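You operate a simulated robot arm through the tools that you are given. There is no shell and no other tool.

You are at the controls of a simulated two-armed robot. One attempt, no reset.

Task
Wipe the bright plate clean, lay it on the trivet and stand the film frame on it.
Fine: wiping block back where it stood. Set down upright: wiping block. What is to be rubbed or washed off counts as gone when no trace of it is left.
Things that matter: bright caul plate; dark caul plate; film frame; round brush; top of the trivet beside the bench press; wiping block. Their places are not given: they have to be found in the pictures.

It is judged by the outcome, as a careful person would: the job done as asked, and still so three seconds after it is handed in. It fails if anything else is knocked over, pushed out of place, dropped, spilled or broken.

Robot
Two 7-joint arms with fingered hands on one trunk that stands fixed in place. Base frame: the origin is at the foot of the trunk, x ahead of it, y to its left, z up; the work surface is at about z = 780. Readings come in mm, degrees, newtons and seconds.
The left shoulder is at [70, 153, 1097], the right one opposite. With the tool pointing down near the work surface each hand reaches from about 100 to 860 mm from the base axis, measured 20 degrees to its own side. Payload 3.9 kg a hand.
The tool frame of a hand sits at the grasp point between the pads (the TCP): z along the fingers, y along the line on which they close. The tips reach 30 mm beyond it. The gripper opens to 104 mm. The gripper's body begins 35 mm behind the TCP. The gripper is a hand of 4 fingers: y runs from the thumb to the fingers, the wrist lies at [-17, -104, -178] in the tool frame.
Orientation is that of the tool frame in the base frame, as a unit quaternion [x, y, z, w]. With the fingers straight down and the wrist toward the robot, the tool's x, y and z point along [0, 1, 0], [1, 0, 0] and [0, 0, -1] of the base frame.

Tools
- The arms move only by the tool move_arm. It takes "left_increments", "right_increments" or both (then of equal length, played together; a hand with none holds still); each is a list of rows, each an object (a shift or turn left out is 0) with "dp": the shift along the tool's x, y, z in mm, a list of three; "dr": the turn, a rotation vector about the tool's x, y, z in degrees, a list of three. In form: [{"dp": [x, y, z], "dr": [ax, ay, az]}, ...]. A call has 1 to 20 rows; each row is the pose to reach, as a shift and turn from the pose commanded when the call began, along the tool's axes at that moment. A row lasts 0.2 s, in which the tool goes at most 50 mm and 8.6 degrees; a call with a longer step from one row to the next is refused whole. Where a pose cannot be reached the arm comes as near as it can. A force on the tool above 40 N (or 10 N above the force at the start of the call, whichever is more), or a blocked arm, ends the call early, and 0.2 s more pass. In this call time passes only in rows, and 0.2 s behind the last. The reply holds the time, the measured pose of the TCP, the force on the tool along the base axes, the opening and the grip force, in the units named above and with some noise, with the torque about the TCP (base axes, N m) and any sound that the robot's microphone picked up, and new pictures: "show" is both (left out), scene, wrist or none (wrist: the cameras of the hands that moved).
- Cameras (640 x 400 px; columns grow to the right, rows downward): "scene" is now at [129.5, -40.7, 1337.6]; the picture's right is [-0.47, -0.88, -0.00], its down [-0.43, 0.23, -0.87] and it looks along [0.77, -0.41, -0.49] (base axes); focal length 247 px, centre (320, 200). "left" rides on the left gripper at [-66, -90, -126] in its tool frame; the picture's right is [-0.78, -0.30, 0.56], its down [0.57, -0.70, 0.42] and it looks along [0.27, 0.65, 0.71] (tool axes); focal length 275 px, centre (320, 200). "right" rides on the right gripper at [66, -90, -126] in its tool frame; the picture's right is [-0.78, 0.30, -0.56], its down [-0.57, -0.70, 0.42] and it looks along [-0.26, 0.65, 0.71] (tool axes); focal length 275 px, centre (320, 200).
- move_column(by): slides the trunk up (or, below 0, down) by that many mm; the arms and the scene camera ride with it, the base frame stays. It gives what a move gives, with no picture.
- finger_targets(index, middle, ring, thumb_bend, thumb_turn, hand): sets how far each is bent, from 0 (flat) to 1 (curled in); at 0.3 the hand is open as for a grip, at 0.7 the pads meet at the TCP. One left out holds its place. A second passes; each finger stops where it meets its share of the squeeze, and holds until it gets a number again. It is the only way to open and close the hand. It gives what a move gives, with no picture; readings hold the bend of each and the force on the fingers (four entries, about 0 where the hand has none), thumb and palm. thumb_turn goes from beside the hand (0) to across from the fingers (1), as for a grip.
- head_to(pan, tilt): turns the head with the scene camera to pan (to the left, within 86 degrees either way) and tilt (down, from -29 to 69), counted from straight ahead of the robot. It gives what a move gives, and a new picture of the scene camera.
- probe_pixels(camera, pixels): for up to 12 pixels [column, row] of the newest picture of that camera ("zoom" is the newest enlarged one), the place [x, y, z] in the base frame of the surface seen there, good to about 3 mm. No time passes.
- zoom(camera, box): a new picture of the part [left, top, right, bottom] of that camera's present view, enlarged. No time passes.
- close_job(): hands the job in; it is judged then, once.

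Open the grippers and draw the arms clear of the work before you hand the job in, unless the task says otherwise.

The tools are called after ">>>" as a command line: name --argument value ..., lists and objects as JSON in quotes. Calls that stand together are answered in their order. move_arm: Moves the arms, as the interface text tells. Its arguments: {"type":"object","properties":{"left_increments":{"type":"array","items":{"type":"object","properties":{"dp":{"type":"array","items":{"type":"number"}},"dr":{"type":"array","items":{"type":"number"}}}}},"right_increments":{"type":"array","items":{"type":"object","properties":{"dp":{"type":"array","items":{"type":"number"}},"dr":{"type":"array","items":{"type":"number"}}}}},"show":{"type":"string","enum":["both","scene","wrist","none"]}},"required":[]} The other tools are called the same way: move_column (by) slides the trunk up or down; finger_targets (index, middle, ring, thumb_bend, thumb_turn, hand) moves the fingers one by one; head_to (pan, tilt) turns the head that bears the scene camera; probe_pixels (camera, pixels) gives the place of the surface under pixels of a picture; zoom (camera, box) takes an enlarged picture of a part of a camera's view; close_job () hands the job in.

At the start:

```text
time: 0.0
left_eef_pos: [606.5, -19.3, 1238.0]
left_tool_rot: [0.707, 0.707, 0.0, 0.0]
left_force: [-0.5, -0.1, 0.6]
left_ft_torque: [0.01, 0.02, 0.01]
left_grip_width: 104.0
left_grip_force: 0.0
left_shape: jaw
left_bend: [0.3, 0.3, 0.3, 0.3, 0.97]
left_finger forces: [0.1, 0.0, 0.1, 0.0, 0.0, 0.1]
right_eef_pos: [351.3, -491.1, 1133.4]
right_tool_rot: [0.707, 0.707, 0.0, 0.0]
right_force: [-0.1, -0.2, 1.6]
right_ft_torque: [-0.02, 0.01, 0.02]
right_grip_width: 103.4
right_grip_force: 0.2
right_shape: jaw
right_bend: [0.3, 0.3, 0.3, 0.3, 0.97]
right_finger forces: [0.0, 0.0, 0.1, 0.0, 0.0, 0.1]
trunk travel left (down, up): [-550.0, 390.0]
head pan, tilt: [-27.9, 29.2]
```

scene: 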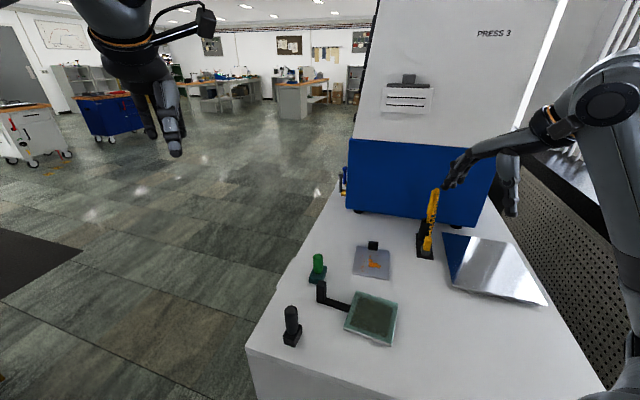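
right: 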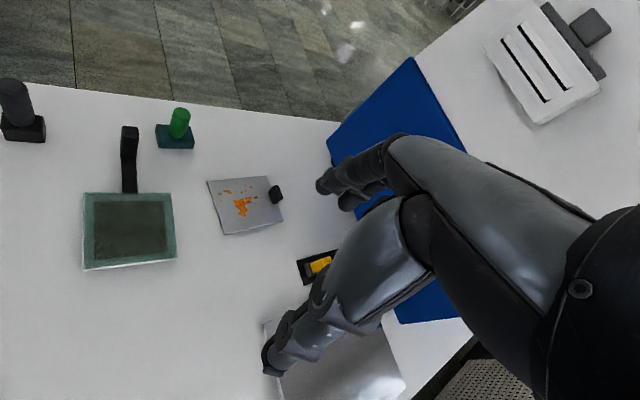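
left: 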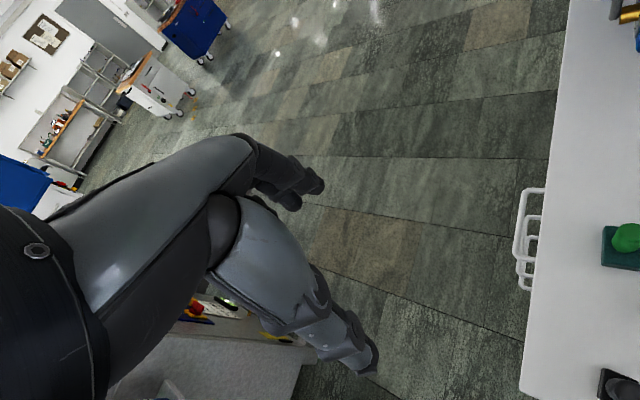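

The scene shows a bench with a green block (317,270), a bright plate with an orange smear (372,262), a frame (372,318), a dark block (291,325), a yellow item (430,230) and a shiny plate (490,268). I zoom in to identify each one.

>>> zoom --camera "scene" --box '[260, 220, 420, 360]'

>>> zoom --camera "scene" --box '[400, 160, 560, 320]'

>>> zoom --camera "right" --box '[60, 70, 360, 290]'

```text
2.86 times, centred on (340, 290) of scene
```

zoom: 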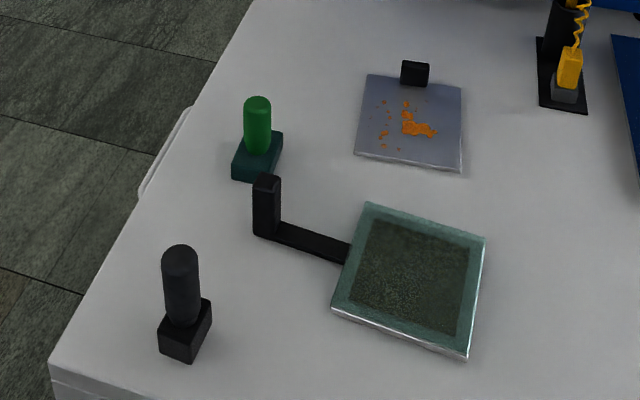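

```text
2.50 times, centred on (480, 240) of scene
```

zoom: 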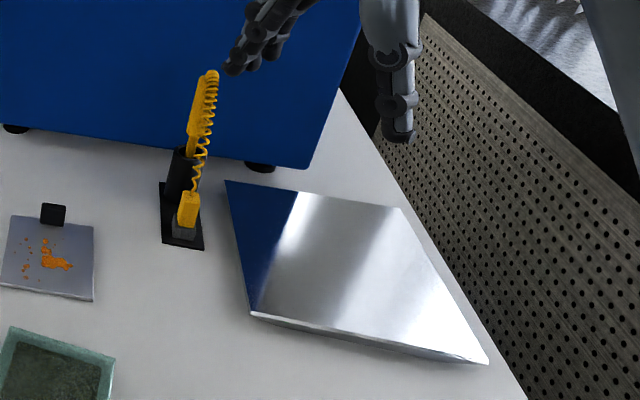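

```text
1.82 times, centred on (210, 180) of right
```

zoom: 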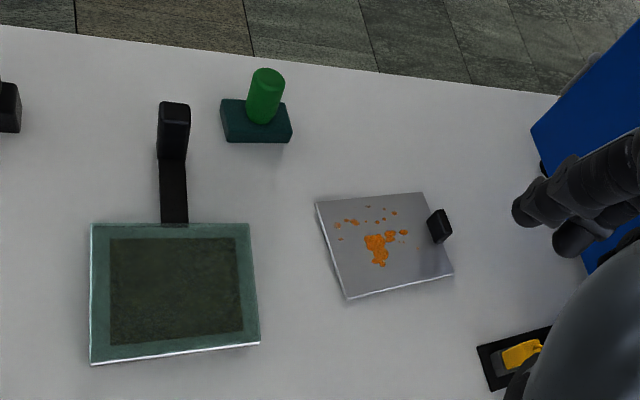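

The plate with the orange stain has a black knob. I haven't found the trivet or the dark plate, so I'll look around with the head and probe heights.

>>> probe_pixels --camera "scene" --pixels '[[360, 268], [385, 272], [373, 246], [375, 320], [350, 325], [321, 290], [317, 260], [291, 315], [480, 265], [450, 290], [535, 300], [430, 290]]'

>>> head_to --pan -40 --tilt 50

```text
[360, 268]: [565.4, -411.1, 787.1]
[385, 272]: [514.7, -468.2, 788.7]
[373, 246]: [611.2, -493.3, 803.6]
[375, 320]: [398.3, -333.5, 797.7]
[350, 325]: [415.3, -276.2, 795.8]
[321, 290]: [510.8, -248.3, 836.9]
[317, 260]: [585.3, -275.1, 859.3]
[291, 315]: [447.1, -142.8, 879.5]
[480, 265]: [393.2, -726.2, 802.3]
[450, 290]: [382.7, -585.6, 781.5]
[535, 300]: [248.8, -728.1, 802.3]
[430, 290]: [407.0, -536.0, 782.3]
```

```text
time: 0.8
left_eef_pos: [606.7, -19.0, 1239.7]
left_tool_rot: [0.708, 0.706, 0.0, 0.001]
left_force: [0.0, 0.5, 1.1]
left_ft_torque: [0.03, -0.02, 0.03]
left_grip_width: 103.8
left_grip_force: 0.0
left_shape: jaw
left_bend: [0.3, 0.3, 0.3, 0.3, 0.97]
left_finger forces: [0.0, 0.0, 0.1, 0.0, 0.0, 0.0]
right_eef_pos: [352.0, -492.2, 1134.2]
right_tool_rot: [0.707, 0.707, 0.0, 0.0]
right_force: [-0.1, -0.2, 0.3]
right_ft_torque: [-0.02, -0.03, 0.0]
right_grip_width: 103.9
right_grip_force: 0.1
right_shape: jaw
right_bend: [0.3, 0.3, 0.3, 0.3, 0.97]
right_finger forces: [0.0, 0.0, 0.0, 0.0, 0.0, 0.1]
trunk travel left (down, up): [-550.0, 390.0]
head pan, tilt: [-40.0, 50.0]
```

scene: 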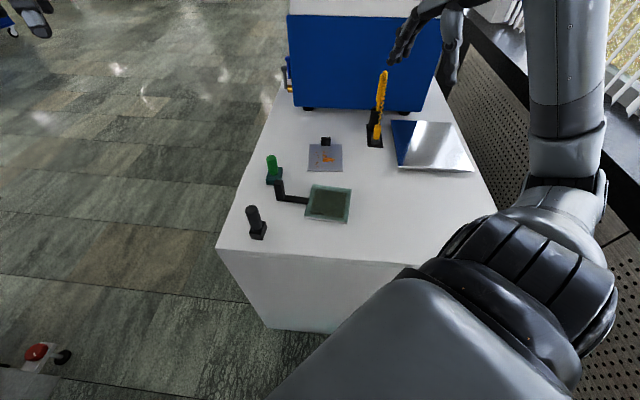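

The frame may be lying on a dark plate, and the silver slab by the press may be the trivet. I zoom closely on each from this view.

>>> zoom --camera "scene" --box '[270, 170, 360, 230]'

>>> zoom --camera "scene" --box '[290, 125, 362, 180]'

>>> zoom --camera "scene" --box '[350, 60, 480, 180]'

>>> zoom --camera "scene" --box '[220, 145, 310, 250]'

>>> zoom --camera "right" --box '[70, 110, 190, 280]'

```text
6.67 times, centred on (315, 200) of scene
```

zoom: 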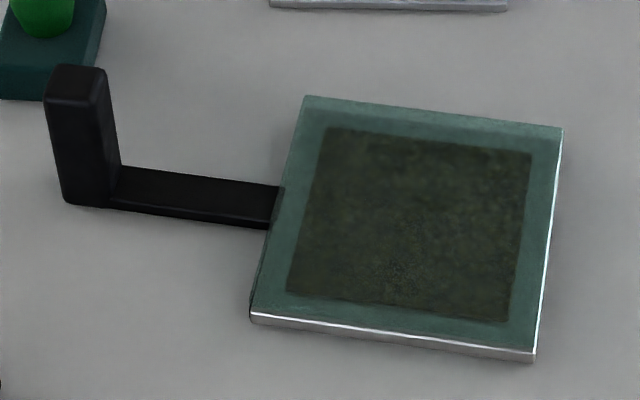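

```text
7.27 times, centred on (326, 152) of scene
```

zoom: 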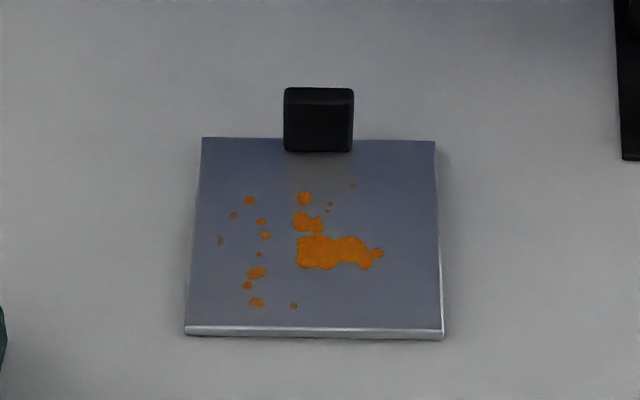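

```text
3.33 times, centred on (415, 120) of scene
```

zoom: 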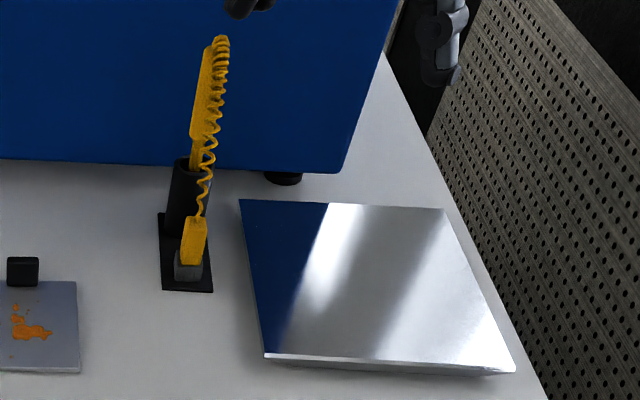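

```text
3.81 times, centred on (265, 198) of scene
```

zoom: 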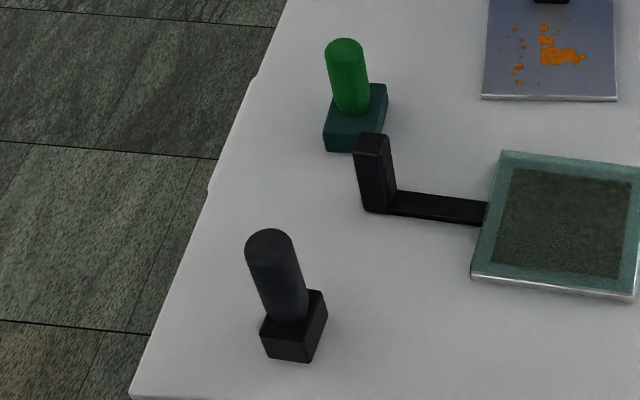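

```text
2.35 times, centred on (130, 195) of right
```

zoom: 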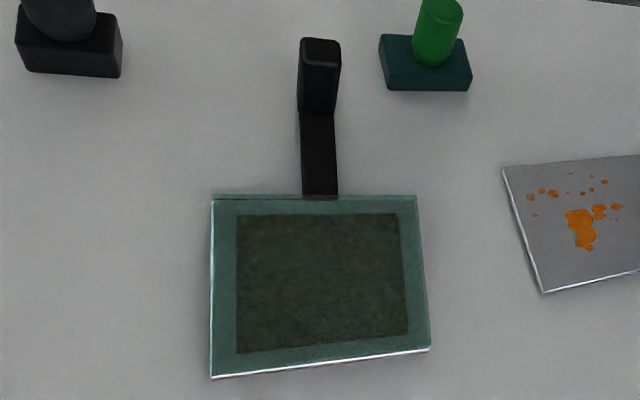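

Nothing else is listed on this bench, so I check the robot's left and far sides for other objects (round brush, dark plate).

>>> head_to --pan -80 --tilt 45

>>> head_to --pan 60 --tilt 45

>>> head_to --pan 5 --tilt 50

```text
time: 1.9
left_eef_pos: [606.9, -19.8, 1238.1]
left_tool_rot: [0.707, 0.707, 0.001, 0.0]
left_force: [0.0, 0.5, 0.1]
left_ft_torque: [0.0, -0.02, 0.04]
left_grip_width: 103.9
left_grip_force: 0.1
left_shape: jaw
left_bend: [0.3, 0.3, 0.3, 0.3, 0.97]
left_finger forces: [0.0, 0.1, 0.0, 0.0, 0.0, 0.0]
right_eef_pos: [352.6, -490.4, 1136.0]
right_tool_rot: [0.707, 0.707, 0.0, -0.001]
right_force: [0.9, -0.5, 0.3]
right_ft_torque: [-0.02, 0.03, 0.03]
right_grip_width: 103.9
right_grip_force: 0.1
right_shape: jaw
right_bend: [0.3, 0.3, 0.3, 0.3, 0.97]
right_finger forces: [0.0, 0.0, 0.0, 0.0, 0.0, 0.0]
trunk travel left (down, up): [-550.0, 390.0]
head pan, tilt: [-80.0, 45.0]
```

scene: 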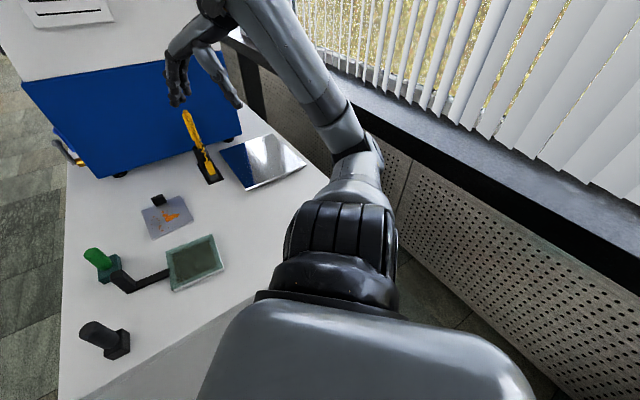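

```text
time: 4.1
left_eef_pos: [606.2, -20.3, 1238.4]
left_tool_rot: [0.707, 0.707, 0.0, 0.0]
left_force: [0.9, 0.1, 0.8]
left_ft_torque: [0.03, 0.0, -0.03]
left_grip_width: 103.9
left_grip_force: 0.0
left_shape: jaw
left_bend: [0.3, 0.3, 0.3, 0.3, 0.97]
left_finger forces: [0.1, 0.1, 0.1, 0.0, 0.0, 0.1]
right_eef_pos: [350.5, -492.9, 1134.4]
right_tool_rot: [0.707, 0.707, -0.001, 0.0]
right_force: [1.0, 0.6, 0.5]
right_ft_torque: [0.04, 0.05, 0.02]
right_grip_width: 104.0
right_grip_force: 0.0
right_shape: jaw
right_bend: [0.3, 0.3, 0.3, 0.3, 0.97]
right_finger forces: [0.0, 0.1, 0.0, 0.0, 0.0, 0.0]
trunk travel left (down, up): [-550.0, 390.0]
head pan, tilt: [60.0, 45.0]
```

scene: 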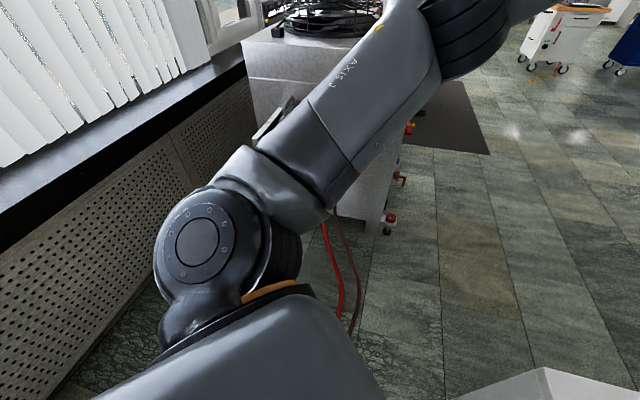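

```text
time: 5.4
left_eef_pos: [606.9, -19.9, 1239.4]
left_tool_rot: [0.707, 0.707, 0.001, 0.0]
left_force: [-0.4, -0.3, 1.2]
left_ft_torque: [0.02, 0.02, 0.0]
left_grip_width: 103.6
left_grip_force: 0.0
left_shape: jaw
left_bend: [0.3, 0.3, 0.3, 0.3, 0.97]
left_finger forces: [0.1, 0.0, 0.0, 0.1, 0.0, 0.0]
right_eef_pos: [351.6, -492.1, 1135.3]
right_tool_rot: [0.707, 0.707, 0.0, 0.0]
right_force: [0.2, -0.2, -0.1]
right_ft_torque: [0.02, 0.01, -0.01]
right_grip_width: 103.6
right_grip_force: 0.0
right_shape: jaw
right_bend: [0.3, 0.3, 0.3, 0.3, 0.97]
right_finger forces: [0.0, 0.1, 0.0, 0.1, 0.1, 0.0]
trunk travel left (down, up): [-550.0, 390.0]
head pan, tilt: [5.0, 50.0]
```

scene: 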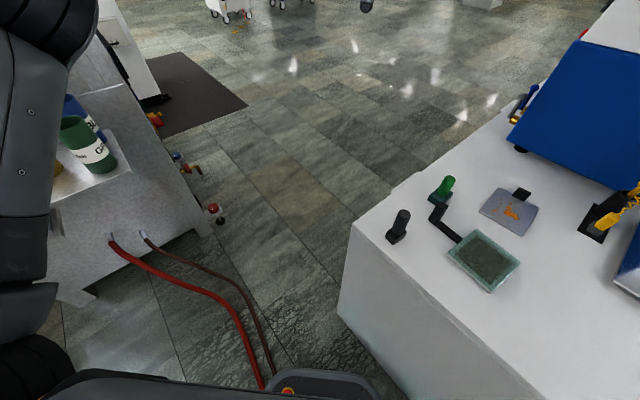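

All relevant items seem to be on the bench to the right. I return the head there and zoom tightly on the ambiguous objects.

>>> head_to --pan -42 --tilt 40

```text
time: 6.5
left_eef_pos: [606.1, -18.4, 1239.0]
left_tool_rot: [0.707, 0.707, 0.0, 0.0]
left_force: [-0.5, 0.4, -0.1]
left_ft_torque: [0.01, 0.0, -0.04]
left_grip_width: 103.7
left_grip_force: 0.1
left_shape: jaw
left_bend: [0.3, 0.3, 0.3, 0.3, 0.97]
left_finger forces: [0.1, 0.0, 0.0, 0.0, 0.0, 0.0]
right_eef_pos: [350.6, -492.1, 1135.0]
right_tool_rot: [0.707, 0.707, 0.0, 0.0]
right_force: [-0.6, 0.4, -0.1]
right_ft_torque: [0.0, 0.01, 0.0]
right_grip_width: 103.7
right_grip_force: 0.0
right_shape: jaw
right_bend: [0.3, 0.3, 0.3, 0.3, 0.97]
right_finger forces: [0.1, 0.1, 0.1, 0.0, 0.0, 0.0]
trunk travel left (down, up): [-550.0, 390.0]
head pan, tilt: [-42.0, 40.0]
```

scene: 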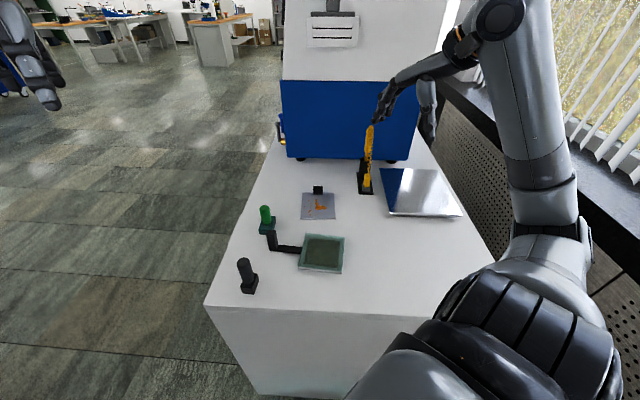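

I zoom on the yellow item (367,165), the two blocks, the slab edge and the frame.

>>> zoom --camera "scene" --box '[345, 115, 395, 200]'

>>> zoom --camera "scene" --box '[370, 160, 470, 222]'

>>> zoom --camera "scene" --box '[228, 250, 268, 300]'

>>> zoom --camera "scene" --box '[248, 198, 288, 248]'

>>> zoom --camera "scene" --box '[294, 228, 350, 278]'

>>> zoom --camera "scene" --box '[260, 100, 300, 170]'

```text
4.71 times, centred on (370, 158) of scene
```

zoom: 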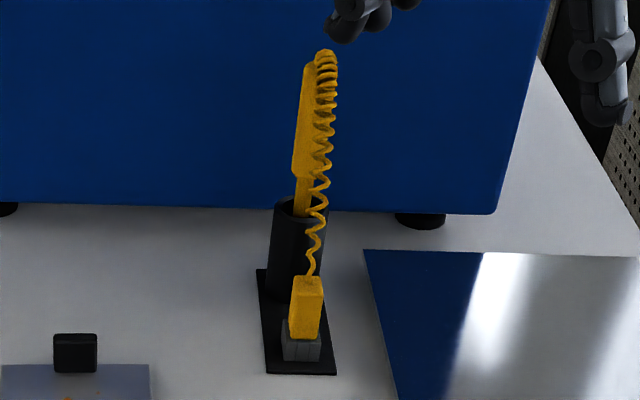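

```text
6.40 times, centred on (420, 191) of scene
```

zoom: 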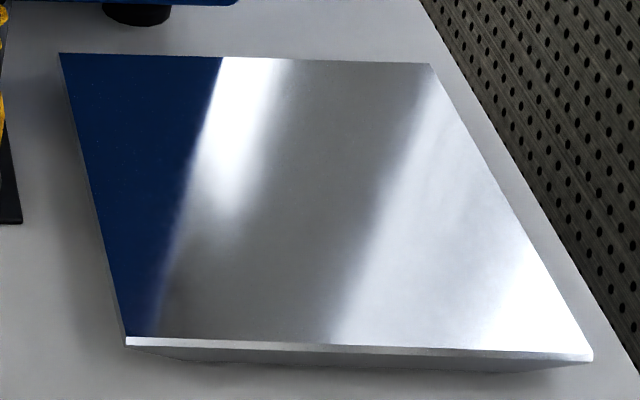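

```text
8.00 times, centred on (248, 275) of scene
```

zoom: 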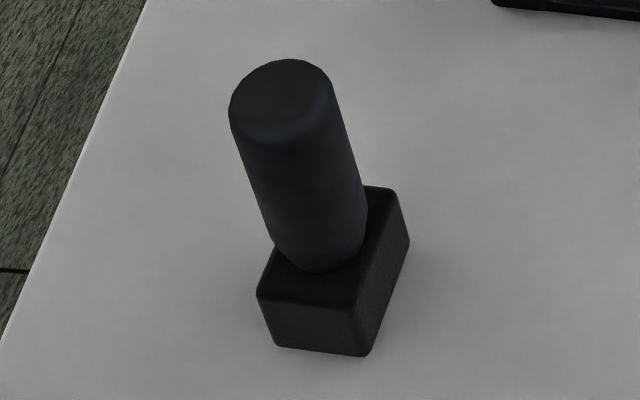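

```text
8.00 times, centred on (268, 223) of scene
```

zoom: 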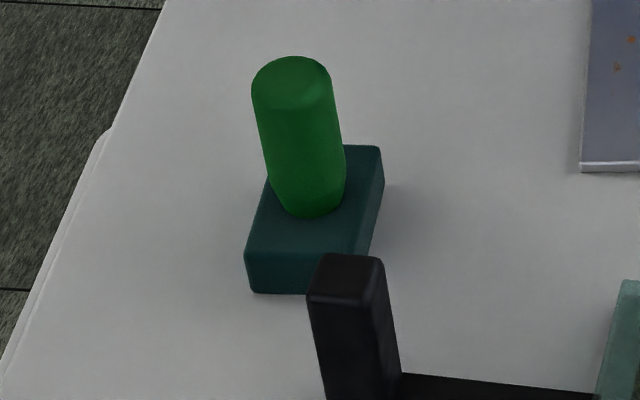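

```text
8.00 times, centred on (322, 253) of scene
```

zoom: 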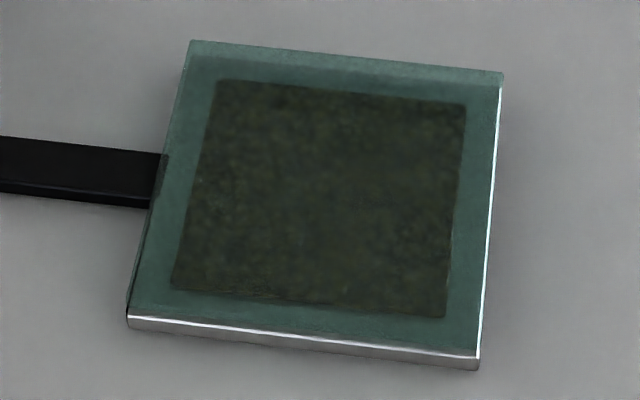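

```text
5.71 times, centred on (280, 135) of scene
```

zoom: 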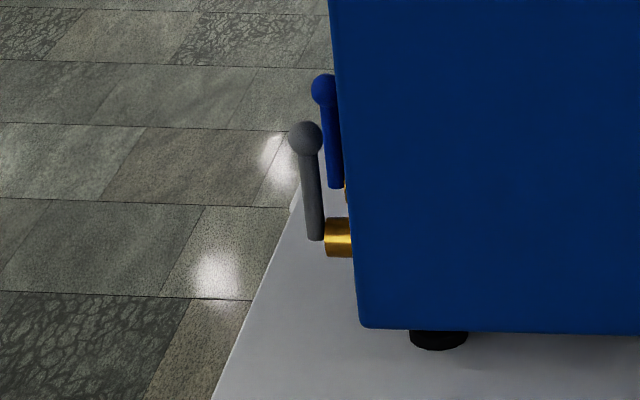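

The slab by the press is the trivet top. I probe the dimensions of the frame, stained plate and blocks in the scene view.

>>> zoom --camera "scene" --box '[230, 180, 350, 300]'

```text
3.33 times, centred on (290, 240) of scene
```

zoom: 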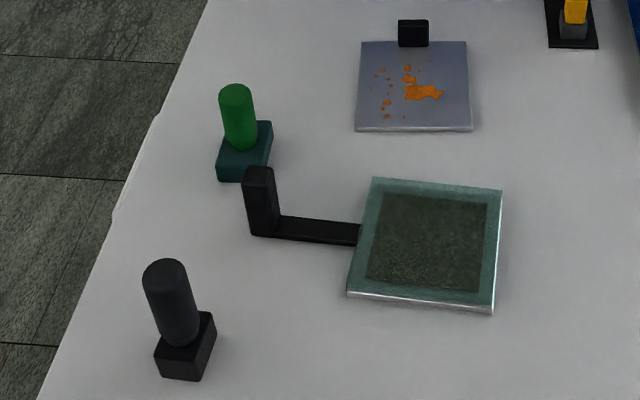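

I probe the plate corners, frame corners, handle and block points in this enlarged picture.

>>> probe_pixels --camera "zoom" --pixels '[[364, 44], [465, 44], [359, 127], [469, 127], [414, 24], [414, 42], [376, 182], [499, 192], [352, 290], [490, 302], [430, 245], [428, 290]]'

>>> probe_pixels --camera "zoom" --pixels '[[258, 173], [262, 200], [265, 225], [350, 232], [285, 230], [236, 92], [240, 140], [268, 128], [222, 165], [265, 150], [164, 268], [180, 335]]'

>>> probe_pixels --camera "zoom" --pixels '[[206, 318], [185, 355], [162, 355], [390, 90], [425, 93], [408, 68], [387, 115], [255, 300], [330, 340], [100, 300], [70, 390], [170, 100]]'

```text
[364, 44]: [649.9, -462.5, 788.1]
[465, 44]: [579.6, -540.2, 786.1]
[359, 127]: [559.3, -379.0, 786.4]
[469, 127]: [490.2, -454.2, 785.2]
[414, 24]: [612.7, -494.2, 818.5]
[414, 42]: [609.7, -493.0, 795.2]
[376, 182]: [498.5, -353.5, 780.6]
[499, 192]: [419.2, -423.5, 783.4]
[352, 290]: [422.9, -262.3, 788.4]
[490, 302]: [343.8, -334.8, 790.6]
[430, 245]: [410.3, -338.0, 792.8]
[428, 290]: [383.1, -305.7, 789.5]
```

```text
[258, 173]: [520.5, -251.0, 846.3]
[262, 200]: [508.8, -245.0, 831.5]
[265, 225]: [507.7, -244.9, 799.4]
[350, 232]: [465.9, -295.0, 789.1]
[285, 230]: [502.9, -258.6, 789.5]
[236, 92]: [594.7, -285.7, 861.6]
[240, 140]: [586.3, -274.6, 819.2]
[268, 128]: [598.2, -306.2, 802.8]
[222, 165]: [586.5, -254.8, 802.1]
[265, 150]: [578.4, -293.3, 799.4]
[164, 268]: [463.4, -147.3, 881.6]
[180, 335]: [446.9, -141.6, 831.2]
```

```text
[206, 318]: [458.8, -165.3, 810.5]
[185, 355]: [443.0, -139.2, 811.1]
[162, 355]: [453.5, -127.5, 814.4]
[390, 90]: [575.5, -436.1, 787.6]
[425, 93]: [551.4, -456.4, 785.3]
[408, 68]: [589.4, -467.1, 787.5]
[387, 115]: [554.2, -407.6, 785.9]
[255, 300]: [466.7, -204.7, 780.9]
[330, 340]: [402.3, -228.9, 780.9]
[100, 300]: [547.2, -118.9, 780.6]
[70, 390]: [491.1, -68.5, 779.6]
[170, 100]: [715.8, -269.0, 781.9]
```

The frame's top is at ~792 and it's about 108×118, close to the stained plate (105×123). I lower the right wrist camera over the table to inspect the frame and blocks closely, and check where the yellow item stands.

>>> probe_pixels --camera "scene" --pixels '[[369, 130], [360, 165], [367, 180], [360, 192], [373, 192], [387, 170], [440, 171], [464, 215], [390, 213], [420, 190]]'

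>>> move_arm --right_increments '[{"dp": [8, 8, 43]}, {"dp": [16, 16, 86]}, {"dp": [25, 24, 129]}, {"dp": [33, 30, 172]}, {"dp": [42, 38, 214]}]' --show "both"

```text
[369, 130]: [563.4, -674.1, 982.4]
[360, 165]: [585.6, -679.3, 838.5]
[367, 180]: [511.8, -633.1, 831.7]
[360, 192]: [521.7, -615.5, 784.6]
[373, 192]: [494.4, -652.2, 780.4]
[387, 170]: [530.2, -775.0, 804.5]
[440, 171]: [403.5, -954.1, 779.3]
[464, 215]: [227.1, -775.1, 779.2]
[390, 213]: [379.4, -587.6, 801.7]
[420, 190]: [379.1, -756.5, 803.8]
```

```text
time: 7.7
left_eef_pos: [605.8, -19.6, 1238.6]
left_tool_rot: [0.707, 0.707, -0.001, -0.001]
left_force: [0.0, 0.6, 0.6]
left_ft_torque: [-0.01, 0.04, 0.02]
left_grip_width: 103.9
left_grip_force: 0.0
left_shape: jaw
left_bend: [0.3, 0.3, 0.3, 0.3, 0.97]
left_finger forces: [0.0, 0.0, 0.1, 0.0, 0.1, 0.1]
right_eef_pos: [389.4, -450.1, 920.5]
right_tool_rot: [0.707, 0.707, 0.0, -0.001]
right_force: [-0.9, -0.3, 0.0]
right_ft_torque: [0.02, 0.0, 0.0]
right_grip_width: 103.8
right_grip_force: 0.1
right_shape: jaw
right_bend: [0.3, 0.3, 0.3, 0.3, 0.97]
right_finger forces: [0.1, 0.1, 0.1, 0.1, 0.0, 0.0]
trunk travel left (down, up): [-550.0, 390.0]
head pan, tilt: [-42.0, 40.0]
```

scene: 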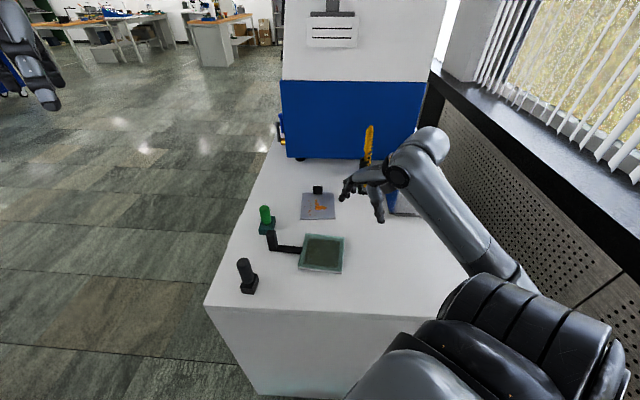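
right: 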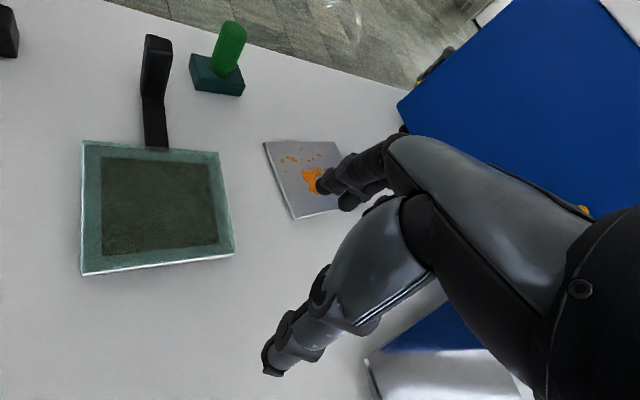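

I zoom the wrist view onto the frame's rim and the blocks.

>>> zoom --camera "right" --box '[70, 220, 150, 290]'

>>> zoom --camera "right" --box '[120, 120, 200, 180]'

>>> zoom --camera "right" --box '[180, 10, 260, 105]'

>>> zoom --camera "right" --box '[0, 0, 50, 70]'

```text
5.71 times, centred on (110, 255) of right
```

zoom: 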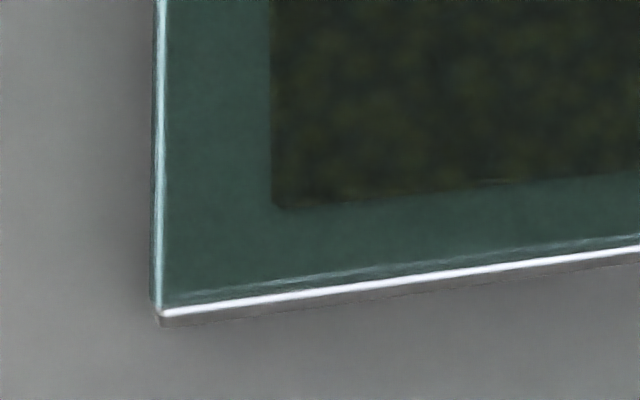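

```text
6.67 times, centred on (160, 150) of right
```

zoom: 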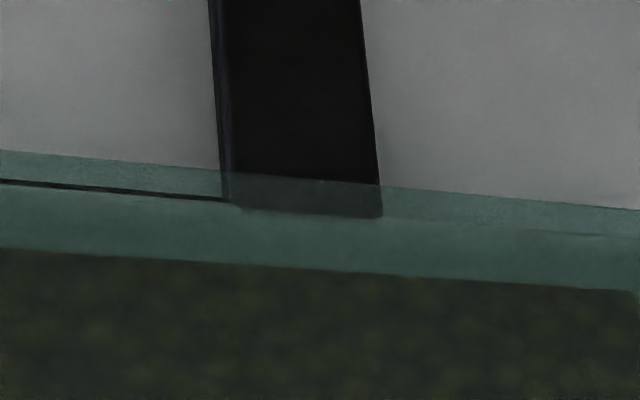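

```text
4.21 times, centred on (220, 58) of right
```

zoom: 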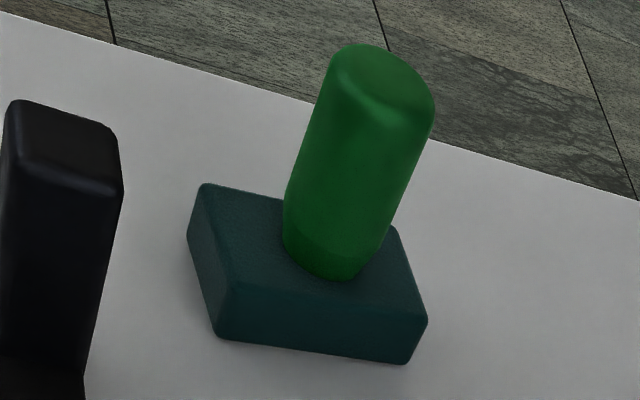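

```text
5.71 times, centred on (25, 35) of right
```

zoom: 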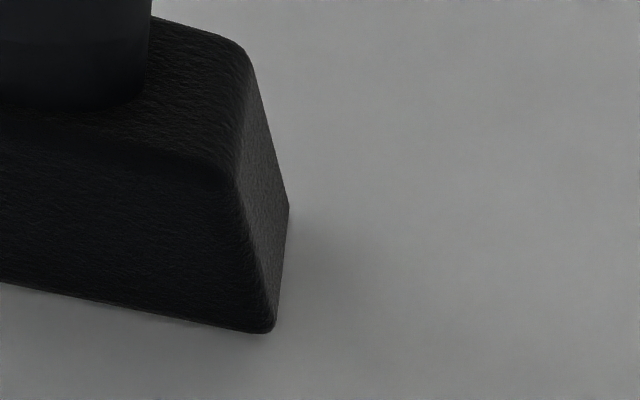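

The green sheet is translucent and seems to lie over something silver with a black bar meeting its edge. I zoom more to see which part the handle belongs to.

>>> zoom --camera "right" --box '[70, 130, 120, 170]'

>>> zoom --camera "right" --box '[200, 230, 240, 265]'

>>> zoom --camera "scene" --box '[294, 240, 314, 260]'

>>> zoom --camera "scene" --box '[330, 260, 350, 280]'

>>> zoom --camera "right" --box '[130, 140, 190, 165]'

```text
10.00 times, centred on (95, 150) of right
```

zoom: 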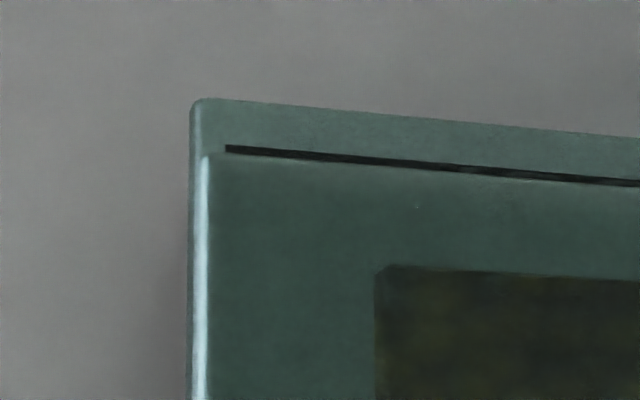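

```text
11.43 times, centred on (220, 248) of right
```

zoom: 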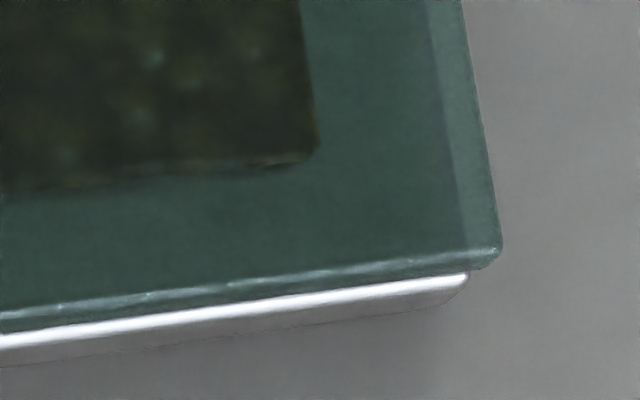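

```text
16.00 times, centred on (304, 250) of scene
```

zoom: 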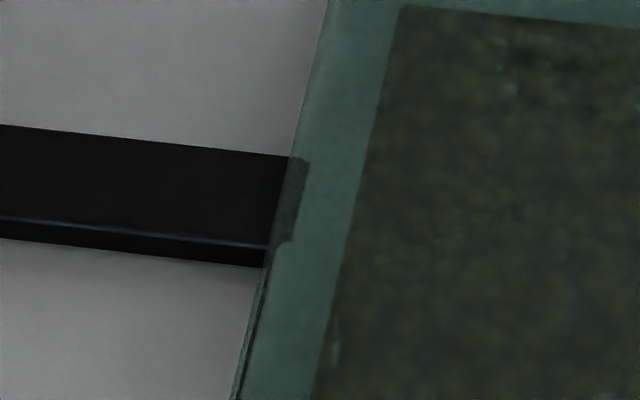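

```text
16.00 times, centred on (340, 270) of scene
```

zoom: 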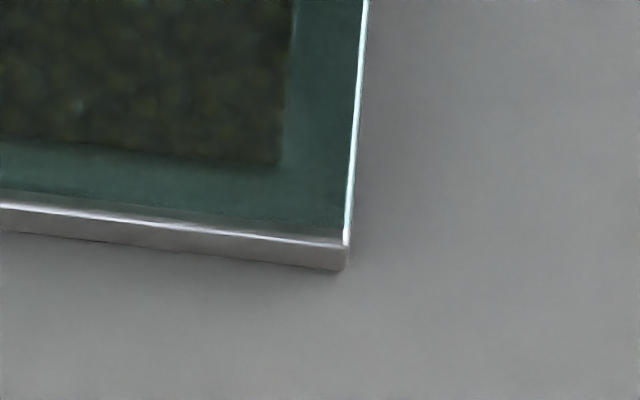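

```text
10.67 times, centred on (160, 152) of right
```

zoom: 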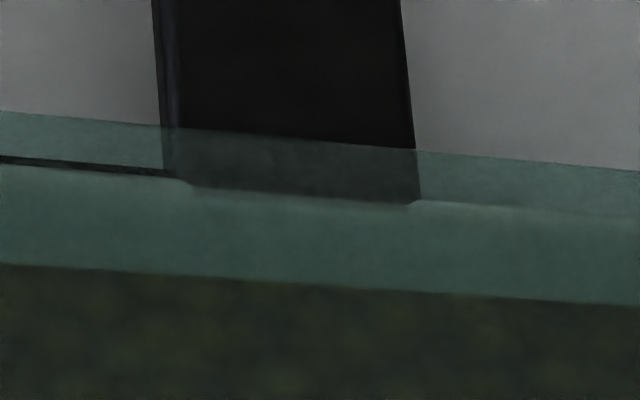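

The sheet looks like a separate translucent piece lying slightly offset on a silver plate that carries the black bar. I measure the sheet and plate corners, and zoom on the bright plate's knob.

>>> probe_pixels --camera "right" --pixels '[[85, 144], [215, 155], [231, 251], [86, 269], [155, 200], [105, 165], [155, 130], [156, 60], [158, 40], [100, 272], [180, 262], [232, 200]]'

>>> zoom --camera "scene" --box '[298, 178, 340, 222]'

>>> zoom --camera "scene" --box '[308, 182, 328, 197]'

```text
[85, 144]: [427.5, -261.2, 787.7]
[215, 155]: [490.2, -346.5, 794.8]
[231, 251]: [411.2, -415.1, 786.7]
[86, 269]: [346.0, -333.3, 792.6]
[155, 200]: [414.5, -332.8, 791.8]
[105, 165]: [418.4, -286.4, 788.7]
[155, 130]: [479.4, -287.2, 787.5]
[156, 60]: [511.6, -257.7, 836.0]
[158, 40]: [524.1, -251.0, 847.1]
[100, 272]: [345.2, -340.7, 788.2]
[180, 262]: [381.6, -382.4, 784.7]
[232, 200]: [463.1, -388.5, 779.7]
```

```text
9.09 times, centred on (319, 200) of scene
```

zoom: 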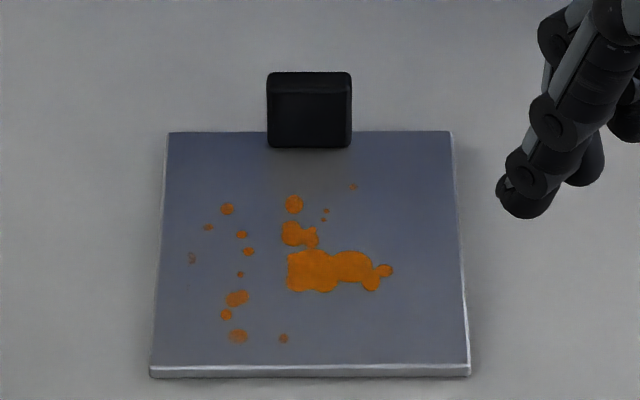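

```text
16.00 times, centred on (318, 190) of scene
```

zoom: 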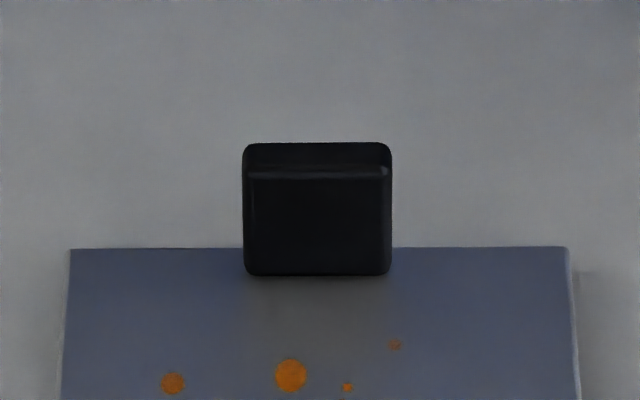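

I compare heights of the dark centre and the green border with many probes to learn whether the centre is an open window onto a plate.

>>> probe_pixels --camera "right" --pixels '[[120, 180], [140, 180], [160, 180], [180, 180], [120, 200], [140, 200], [160, 200], [180, 200], [120, 225], [140, 225], [160, 225], [190, 225]]'

>>> probe_pixels --camera "right" --pixels '[[91, 160], [91, 180], [91, 200], [91, 220], [91, 240], [91, 260], [120, 152], [190, 155], [213, 175], [218, 210], [140, 260], [190, 255]]'

>>> probe_pixels --camera "right" --pixels '[[155, 105], [152, 105], [158, 110], [155, 115], [155, 120], [160, 125], [155, 135], [160, 140], [150, 140], [280, 170], [290, 190], [300, 205]]'

>>> probe_pixels --camera "right" --pixels '[[50, 300], [200, 300], [250, 250], [260, 220], [60, 150], [120, 100], [200, 120], [240, 180], [30, 200], [150, 320], [100, 350], [30, 100]]'

```text
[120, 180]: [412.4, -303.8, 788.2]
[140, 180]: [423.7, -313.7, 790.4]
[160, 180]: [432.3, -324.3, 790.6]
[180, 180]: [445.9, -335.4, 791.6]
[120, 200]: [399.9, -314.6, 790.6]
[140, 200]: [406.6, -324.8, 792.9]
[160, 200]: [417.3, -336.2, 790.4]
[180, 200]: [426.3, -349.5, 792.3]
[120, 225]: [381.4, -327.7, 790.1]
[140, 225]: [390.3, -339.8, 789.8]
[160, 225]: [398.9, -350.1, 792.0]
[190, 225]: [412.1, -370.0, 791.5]
```

```text
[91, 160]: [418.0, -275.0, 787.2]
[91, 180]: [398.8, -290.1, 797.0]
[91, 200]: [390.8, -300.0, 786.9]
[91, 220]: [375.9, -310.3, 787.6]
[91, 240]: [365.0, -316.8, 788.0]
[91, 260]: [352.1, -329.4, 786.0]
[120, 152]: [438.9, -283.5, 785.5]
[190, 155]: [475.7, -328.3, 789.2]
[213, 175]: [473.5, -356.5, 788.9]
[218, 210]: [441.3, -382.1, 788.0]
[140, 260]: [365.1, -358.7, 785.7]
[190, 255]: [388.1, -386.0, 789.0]
```

```text
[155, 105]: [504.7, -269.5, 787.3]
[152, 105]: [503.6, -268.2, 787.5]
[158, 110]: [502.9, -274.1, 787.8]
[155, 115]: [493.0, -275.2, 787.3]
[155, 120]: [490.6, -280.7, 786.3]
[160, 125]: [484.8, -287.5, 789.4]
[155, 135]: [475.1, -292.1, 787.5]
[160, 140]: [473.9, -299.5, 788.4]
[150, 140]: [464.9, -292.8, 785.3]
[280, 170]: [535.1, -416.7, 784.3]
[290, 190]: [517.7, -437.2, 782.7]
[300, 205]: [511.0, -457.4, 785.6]
```

```text
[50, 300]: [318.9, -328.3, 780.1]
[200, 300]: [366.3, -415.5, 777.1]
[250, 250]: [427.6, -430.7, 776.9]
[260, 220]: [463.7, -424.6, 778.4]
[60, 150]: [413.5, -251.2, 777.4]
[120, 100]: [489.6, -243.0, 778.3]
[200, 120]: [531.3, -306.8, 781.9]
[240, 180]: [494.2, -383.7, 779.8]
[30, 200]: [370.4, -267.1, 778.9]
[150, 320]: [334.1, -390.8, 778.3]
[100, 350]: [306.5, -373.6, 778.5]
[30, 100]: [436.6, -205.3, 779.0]
```

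The dark centre appears about 3 mm higher than the green border. I probe the overhanging strip and the bright plate to get more certain layer heights.

>>> probe_pixels --camera "right" --pixels '[[93, 142.5], [98, 143], [104, 143.5], [110, 144], [116, 144.5], [122, 145], [128, 145.5], [134, 146], [180, 150.5], [190, 151], [200, 152], [208, 152.5]]'

>>> probe_pixels --camera "right" --pixels '[[275, 150], [285, 150], [295, 150], [305, 150], [315, 150], [325, 150], [280, 165], [285, 180], [290, 200], [295, 210], [305, 205], [310, 200]]'

>>> probe_pixels --camera "scene" --pixels '[[303, 240], [304, 245], [301, 262], [303, 266], [315, 268], [325, 269], [335, 271], [338, 262], [341, 250], [342, 240], [325, 235], [315, 234]]'

>>> probe_pixels --camera "scene" --pixels '[[315, 242], [320, 242], [325, 242], [330, 243], [315, 250], [320, 250], [325, 250], [330, 250], [312, 258], [320, 260], [325, 260], [330, 260]]'

```text
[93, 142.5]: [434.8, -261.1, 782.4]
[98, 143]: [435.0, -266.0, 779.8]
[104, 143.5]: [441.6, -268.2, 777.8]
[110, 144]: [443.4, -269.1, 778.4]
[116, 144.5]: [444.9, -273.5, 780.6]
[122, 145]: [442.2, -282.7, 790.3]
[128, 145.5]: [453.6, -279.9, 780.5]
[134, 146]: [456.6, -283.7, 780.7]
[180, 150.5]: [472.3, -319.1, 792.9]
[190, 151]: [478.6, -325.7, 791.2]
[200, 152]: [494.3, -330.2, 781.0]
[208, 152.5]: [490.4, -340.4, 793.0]
```

```text
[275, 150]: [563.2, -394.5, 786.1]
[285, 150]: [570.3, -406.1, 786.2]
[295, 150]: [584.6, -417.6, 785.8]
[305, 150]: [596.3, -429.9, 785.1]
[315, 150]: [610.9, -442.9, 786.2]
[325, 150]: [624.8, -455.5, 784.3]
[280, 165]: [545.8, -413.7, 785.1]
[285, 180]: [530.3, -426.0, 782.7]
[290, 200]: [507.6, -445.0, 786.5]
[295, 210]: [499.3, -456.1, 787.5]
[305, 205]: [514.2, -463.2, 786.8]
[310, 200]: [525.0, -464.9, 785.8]
```

```text
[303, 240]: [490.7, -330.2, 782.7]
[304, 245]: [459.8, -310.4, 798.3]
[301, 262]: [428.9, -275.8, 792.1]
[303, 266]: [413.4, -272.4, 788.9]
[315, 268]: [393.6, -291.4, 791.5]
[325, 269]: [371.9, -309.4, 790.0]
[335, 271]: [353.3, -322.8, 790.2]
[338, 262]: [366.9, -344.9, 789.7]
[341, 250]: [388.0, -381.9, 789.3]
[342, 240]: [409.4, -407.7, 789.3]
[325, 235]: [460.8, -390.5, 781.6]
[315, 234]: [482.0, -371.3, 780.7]
```

```text
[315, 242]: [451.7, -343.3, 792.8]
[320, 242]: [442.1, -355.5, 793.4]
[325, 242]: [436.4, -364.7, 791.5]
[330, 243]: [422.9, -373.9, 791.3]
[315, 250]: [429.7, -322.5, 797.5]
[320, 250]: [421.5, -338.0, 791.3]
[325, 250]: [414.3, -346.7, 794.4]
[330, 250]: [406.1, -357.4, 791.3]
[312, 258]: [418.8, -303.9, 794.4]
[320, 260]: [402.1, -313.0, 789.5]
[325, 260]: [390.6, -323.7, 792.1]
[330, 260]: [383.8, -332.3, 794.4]
```

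Before deciding, I look at the robot's left side again: there was a station with tins and a grey flat thing near (275,118) in the pan-60 view.

>>> head_to --pan 40 --tilt 45

>>> head_to --pan 75 --tilt 35

```text
time: 9.3
left_eef_pos: [606.4, -19.0, 1239.4]
left_tool_rot: [0.707, 0.707, 0.0, 0.0]
left_force: [0.7, 0.2, 0.1]
left_ft_torque: [0.05, -0.03, -0.01]
left_grip_width: 103.8
left_grip_force: 0.0
left_shape: jaw
left_bend: [0.3, 0.3, 0.3, 0.3, 0.97]
left_finger forces: [0.1, 0.1, 0.1, 0.1, 0.0, 0.0]
right_eef_pos: [389.7, -448.6, 921.2]
right_tool_rot: [0.707, 0.707, 0.0, 0.0]
right_force: [0.0, -0.8, -0.2]
right_ft_torque: [0.01, 0.0, -0.01]
right_grip_width: 103.9
right_grip_force: 0.1
right_shape: jaw
right_bend: [0.3, 0.3, 0.3, 0.3, 0.97]
right_finger forces: [0.0, 0.0, 0.0, 0.0, 0.0, 0.1]
trunk travel left (down, up): [-550.0, 390.0]
head pan, tilt: [40.0, 45.0]
```

scene: 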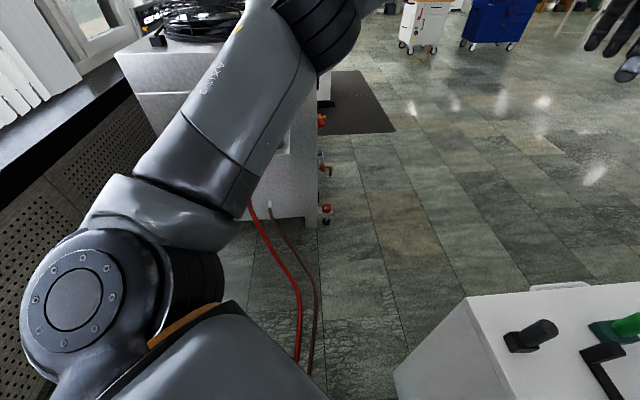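

```text
time: 10.3
left_eef_pos: [607.0, -19.9, 1238.1]
left_tool_rot: [0.707, 0.707, 0.001, 0.0]
left_force: [-0.2, -0.4, 0.1]
left_ft_torque: [-0.02, -0.02, 0.01]
left_grip_width: 103.7
left_grip_force: 0.0
left_shape: jaw
left_bend: [0.3, 0.3, 0.3, 0.3, 0.97]
left_finger forces: [0.0, 0.0, 0.1, 0.0, 0.1, 0.1]
right_eef_pos: [390.5, -448.0, 922.3]
right_tool_rot: [0.707, 0.707, -0.001, -0.001]
right_force: [0.3, -0.4, -0.2]
right_ft_torque: [0.01, -0.02, -0.02]
right_grip_width: 103.5
right_grip_force: 0.0
right_shape: jaw
right_bend: [0.3, 0.3, 0.3, 0.3, 0.97]
right_finger forces: [0.1, 0.1, 0.0, 0.0, 0.1, 0.1]
trunk travel left (down, up): [-550.0, 390.0]
head pan, tilt: [75.0, 35.0]
```

scene: 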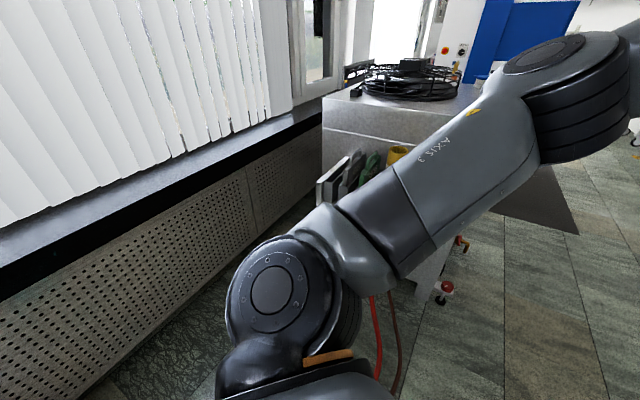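

That side is only background furniture. I go back to the bench and examine the dark centre's texture and edges at high zoom.

>>> head_to --pan -42 --tilt 40

>>> zoom --camera "right" --box '[95, 225, 135, 250]'

>>> zoom --camera "right" --box '[190, 145, 230, 170]'

>>> zoom --camera "right" --box '[195, 232, 225, 252]'

>>> zoom --camera "right" --box '[95, 150, 225, 265]'

```text
time: 12.2
left_eef_pos: [606.1, -19.6, 1238.4]
left_tool_rot: [0.707, 0.707, -0.001, 0.0]
left_force: [-0.3, 0.4, 0.1]
left_ft_torque: [0.0, -0.02, 0.01]
left_grip_width: 103.6
left_grip_force: 0.0
left_shape: jaw
left_bend: [0.3, 0.3, 0.3, 0.3, 0.97]
left_finger forces: [0.0, 0.0, 0.1, 0.0, 0.0, 0.0]
right_eef_pos: [390.1, -449.2, 922.0]
right_tool_rot: [0.707, 0.707, 0.0, -0.001]
right_force: [0.6, 0.5, 0.7]
right_ft_torque: [0.01, 0.0, 0.01]
right_grip_width: 103.5
right_grip_force: 0.1
right_shape: jaw
right_bend: [0.3, 0.3, 0.3, 0.3, 0.97]
right_finger forces: [0.0, 0.0, 0.0, 0.1, 0.1, 0.0]
trunk travel left (down, up): [-550.0, 390.0]
head pan, tilt: [-42.0, 40.0]
```

scene: 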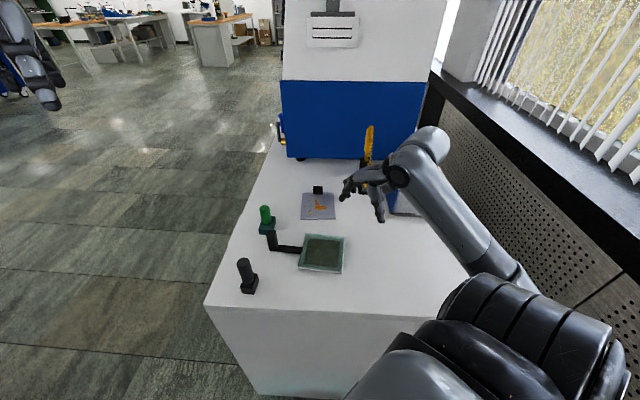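

```text
16.00 times, centred on (115, 238) of right
```

zoom: 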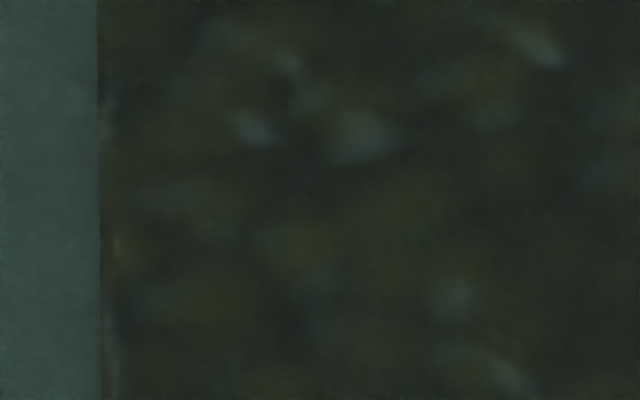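

```text
16.00 times, centred on (210, 158) of right
```

zoom: 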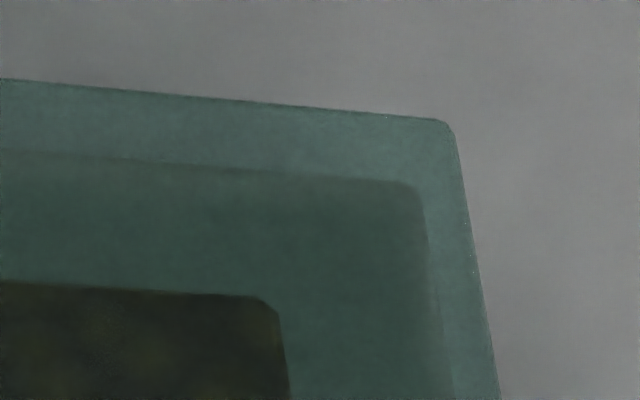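

```text
16.00 times, centred on (210, 242) of right
```

zoom: 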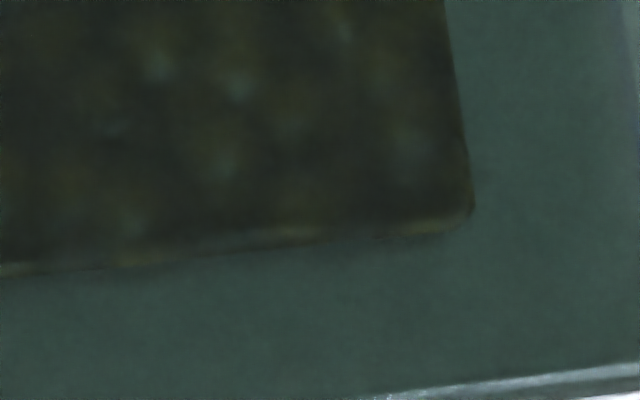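

```text
3.48 times, centred on (160, 208) of right
```

zoom: 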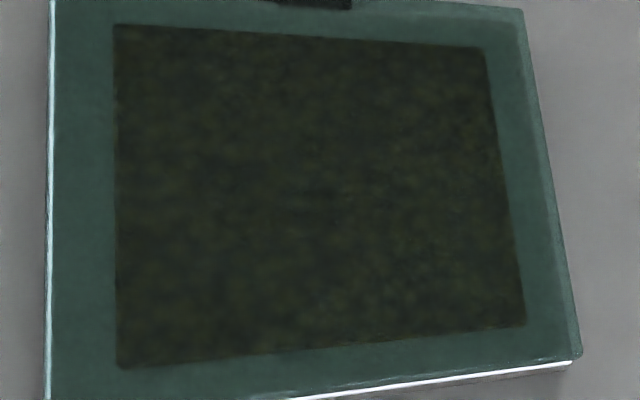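

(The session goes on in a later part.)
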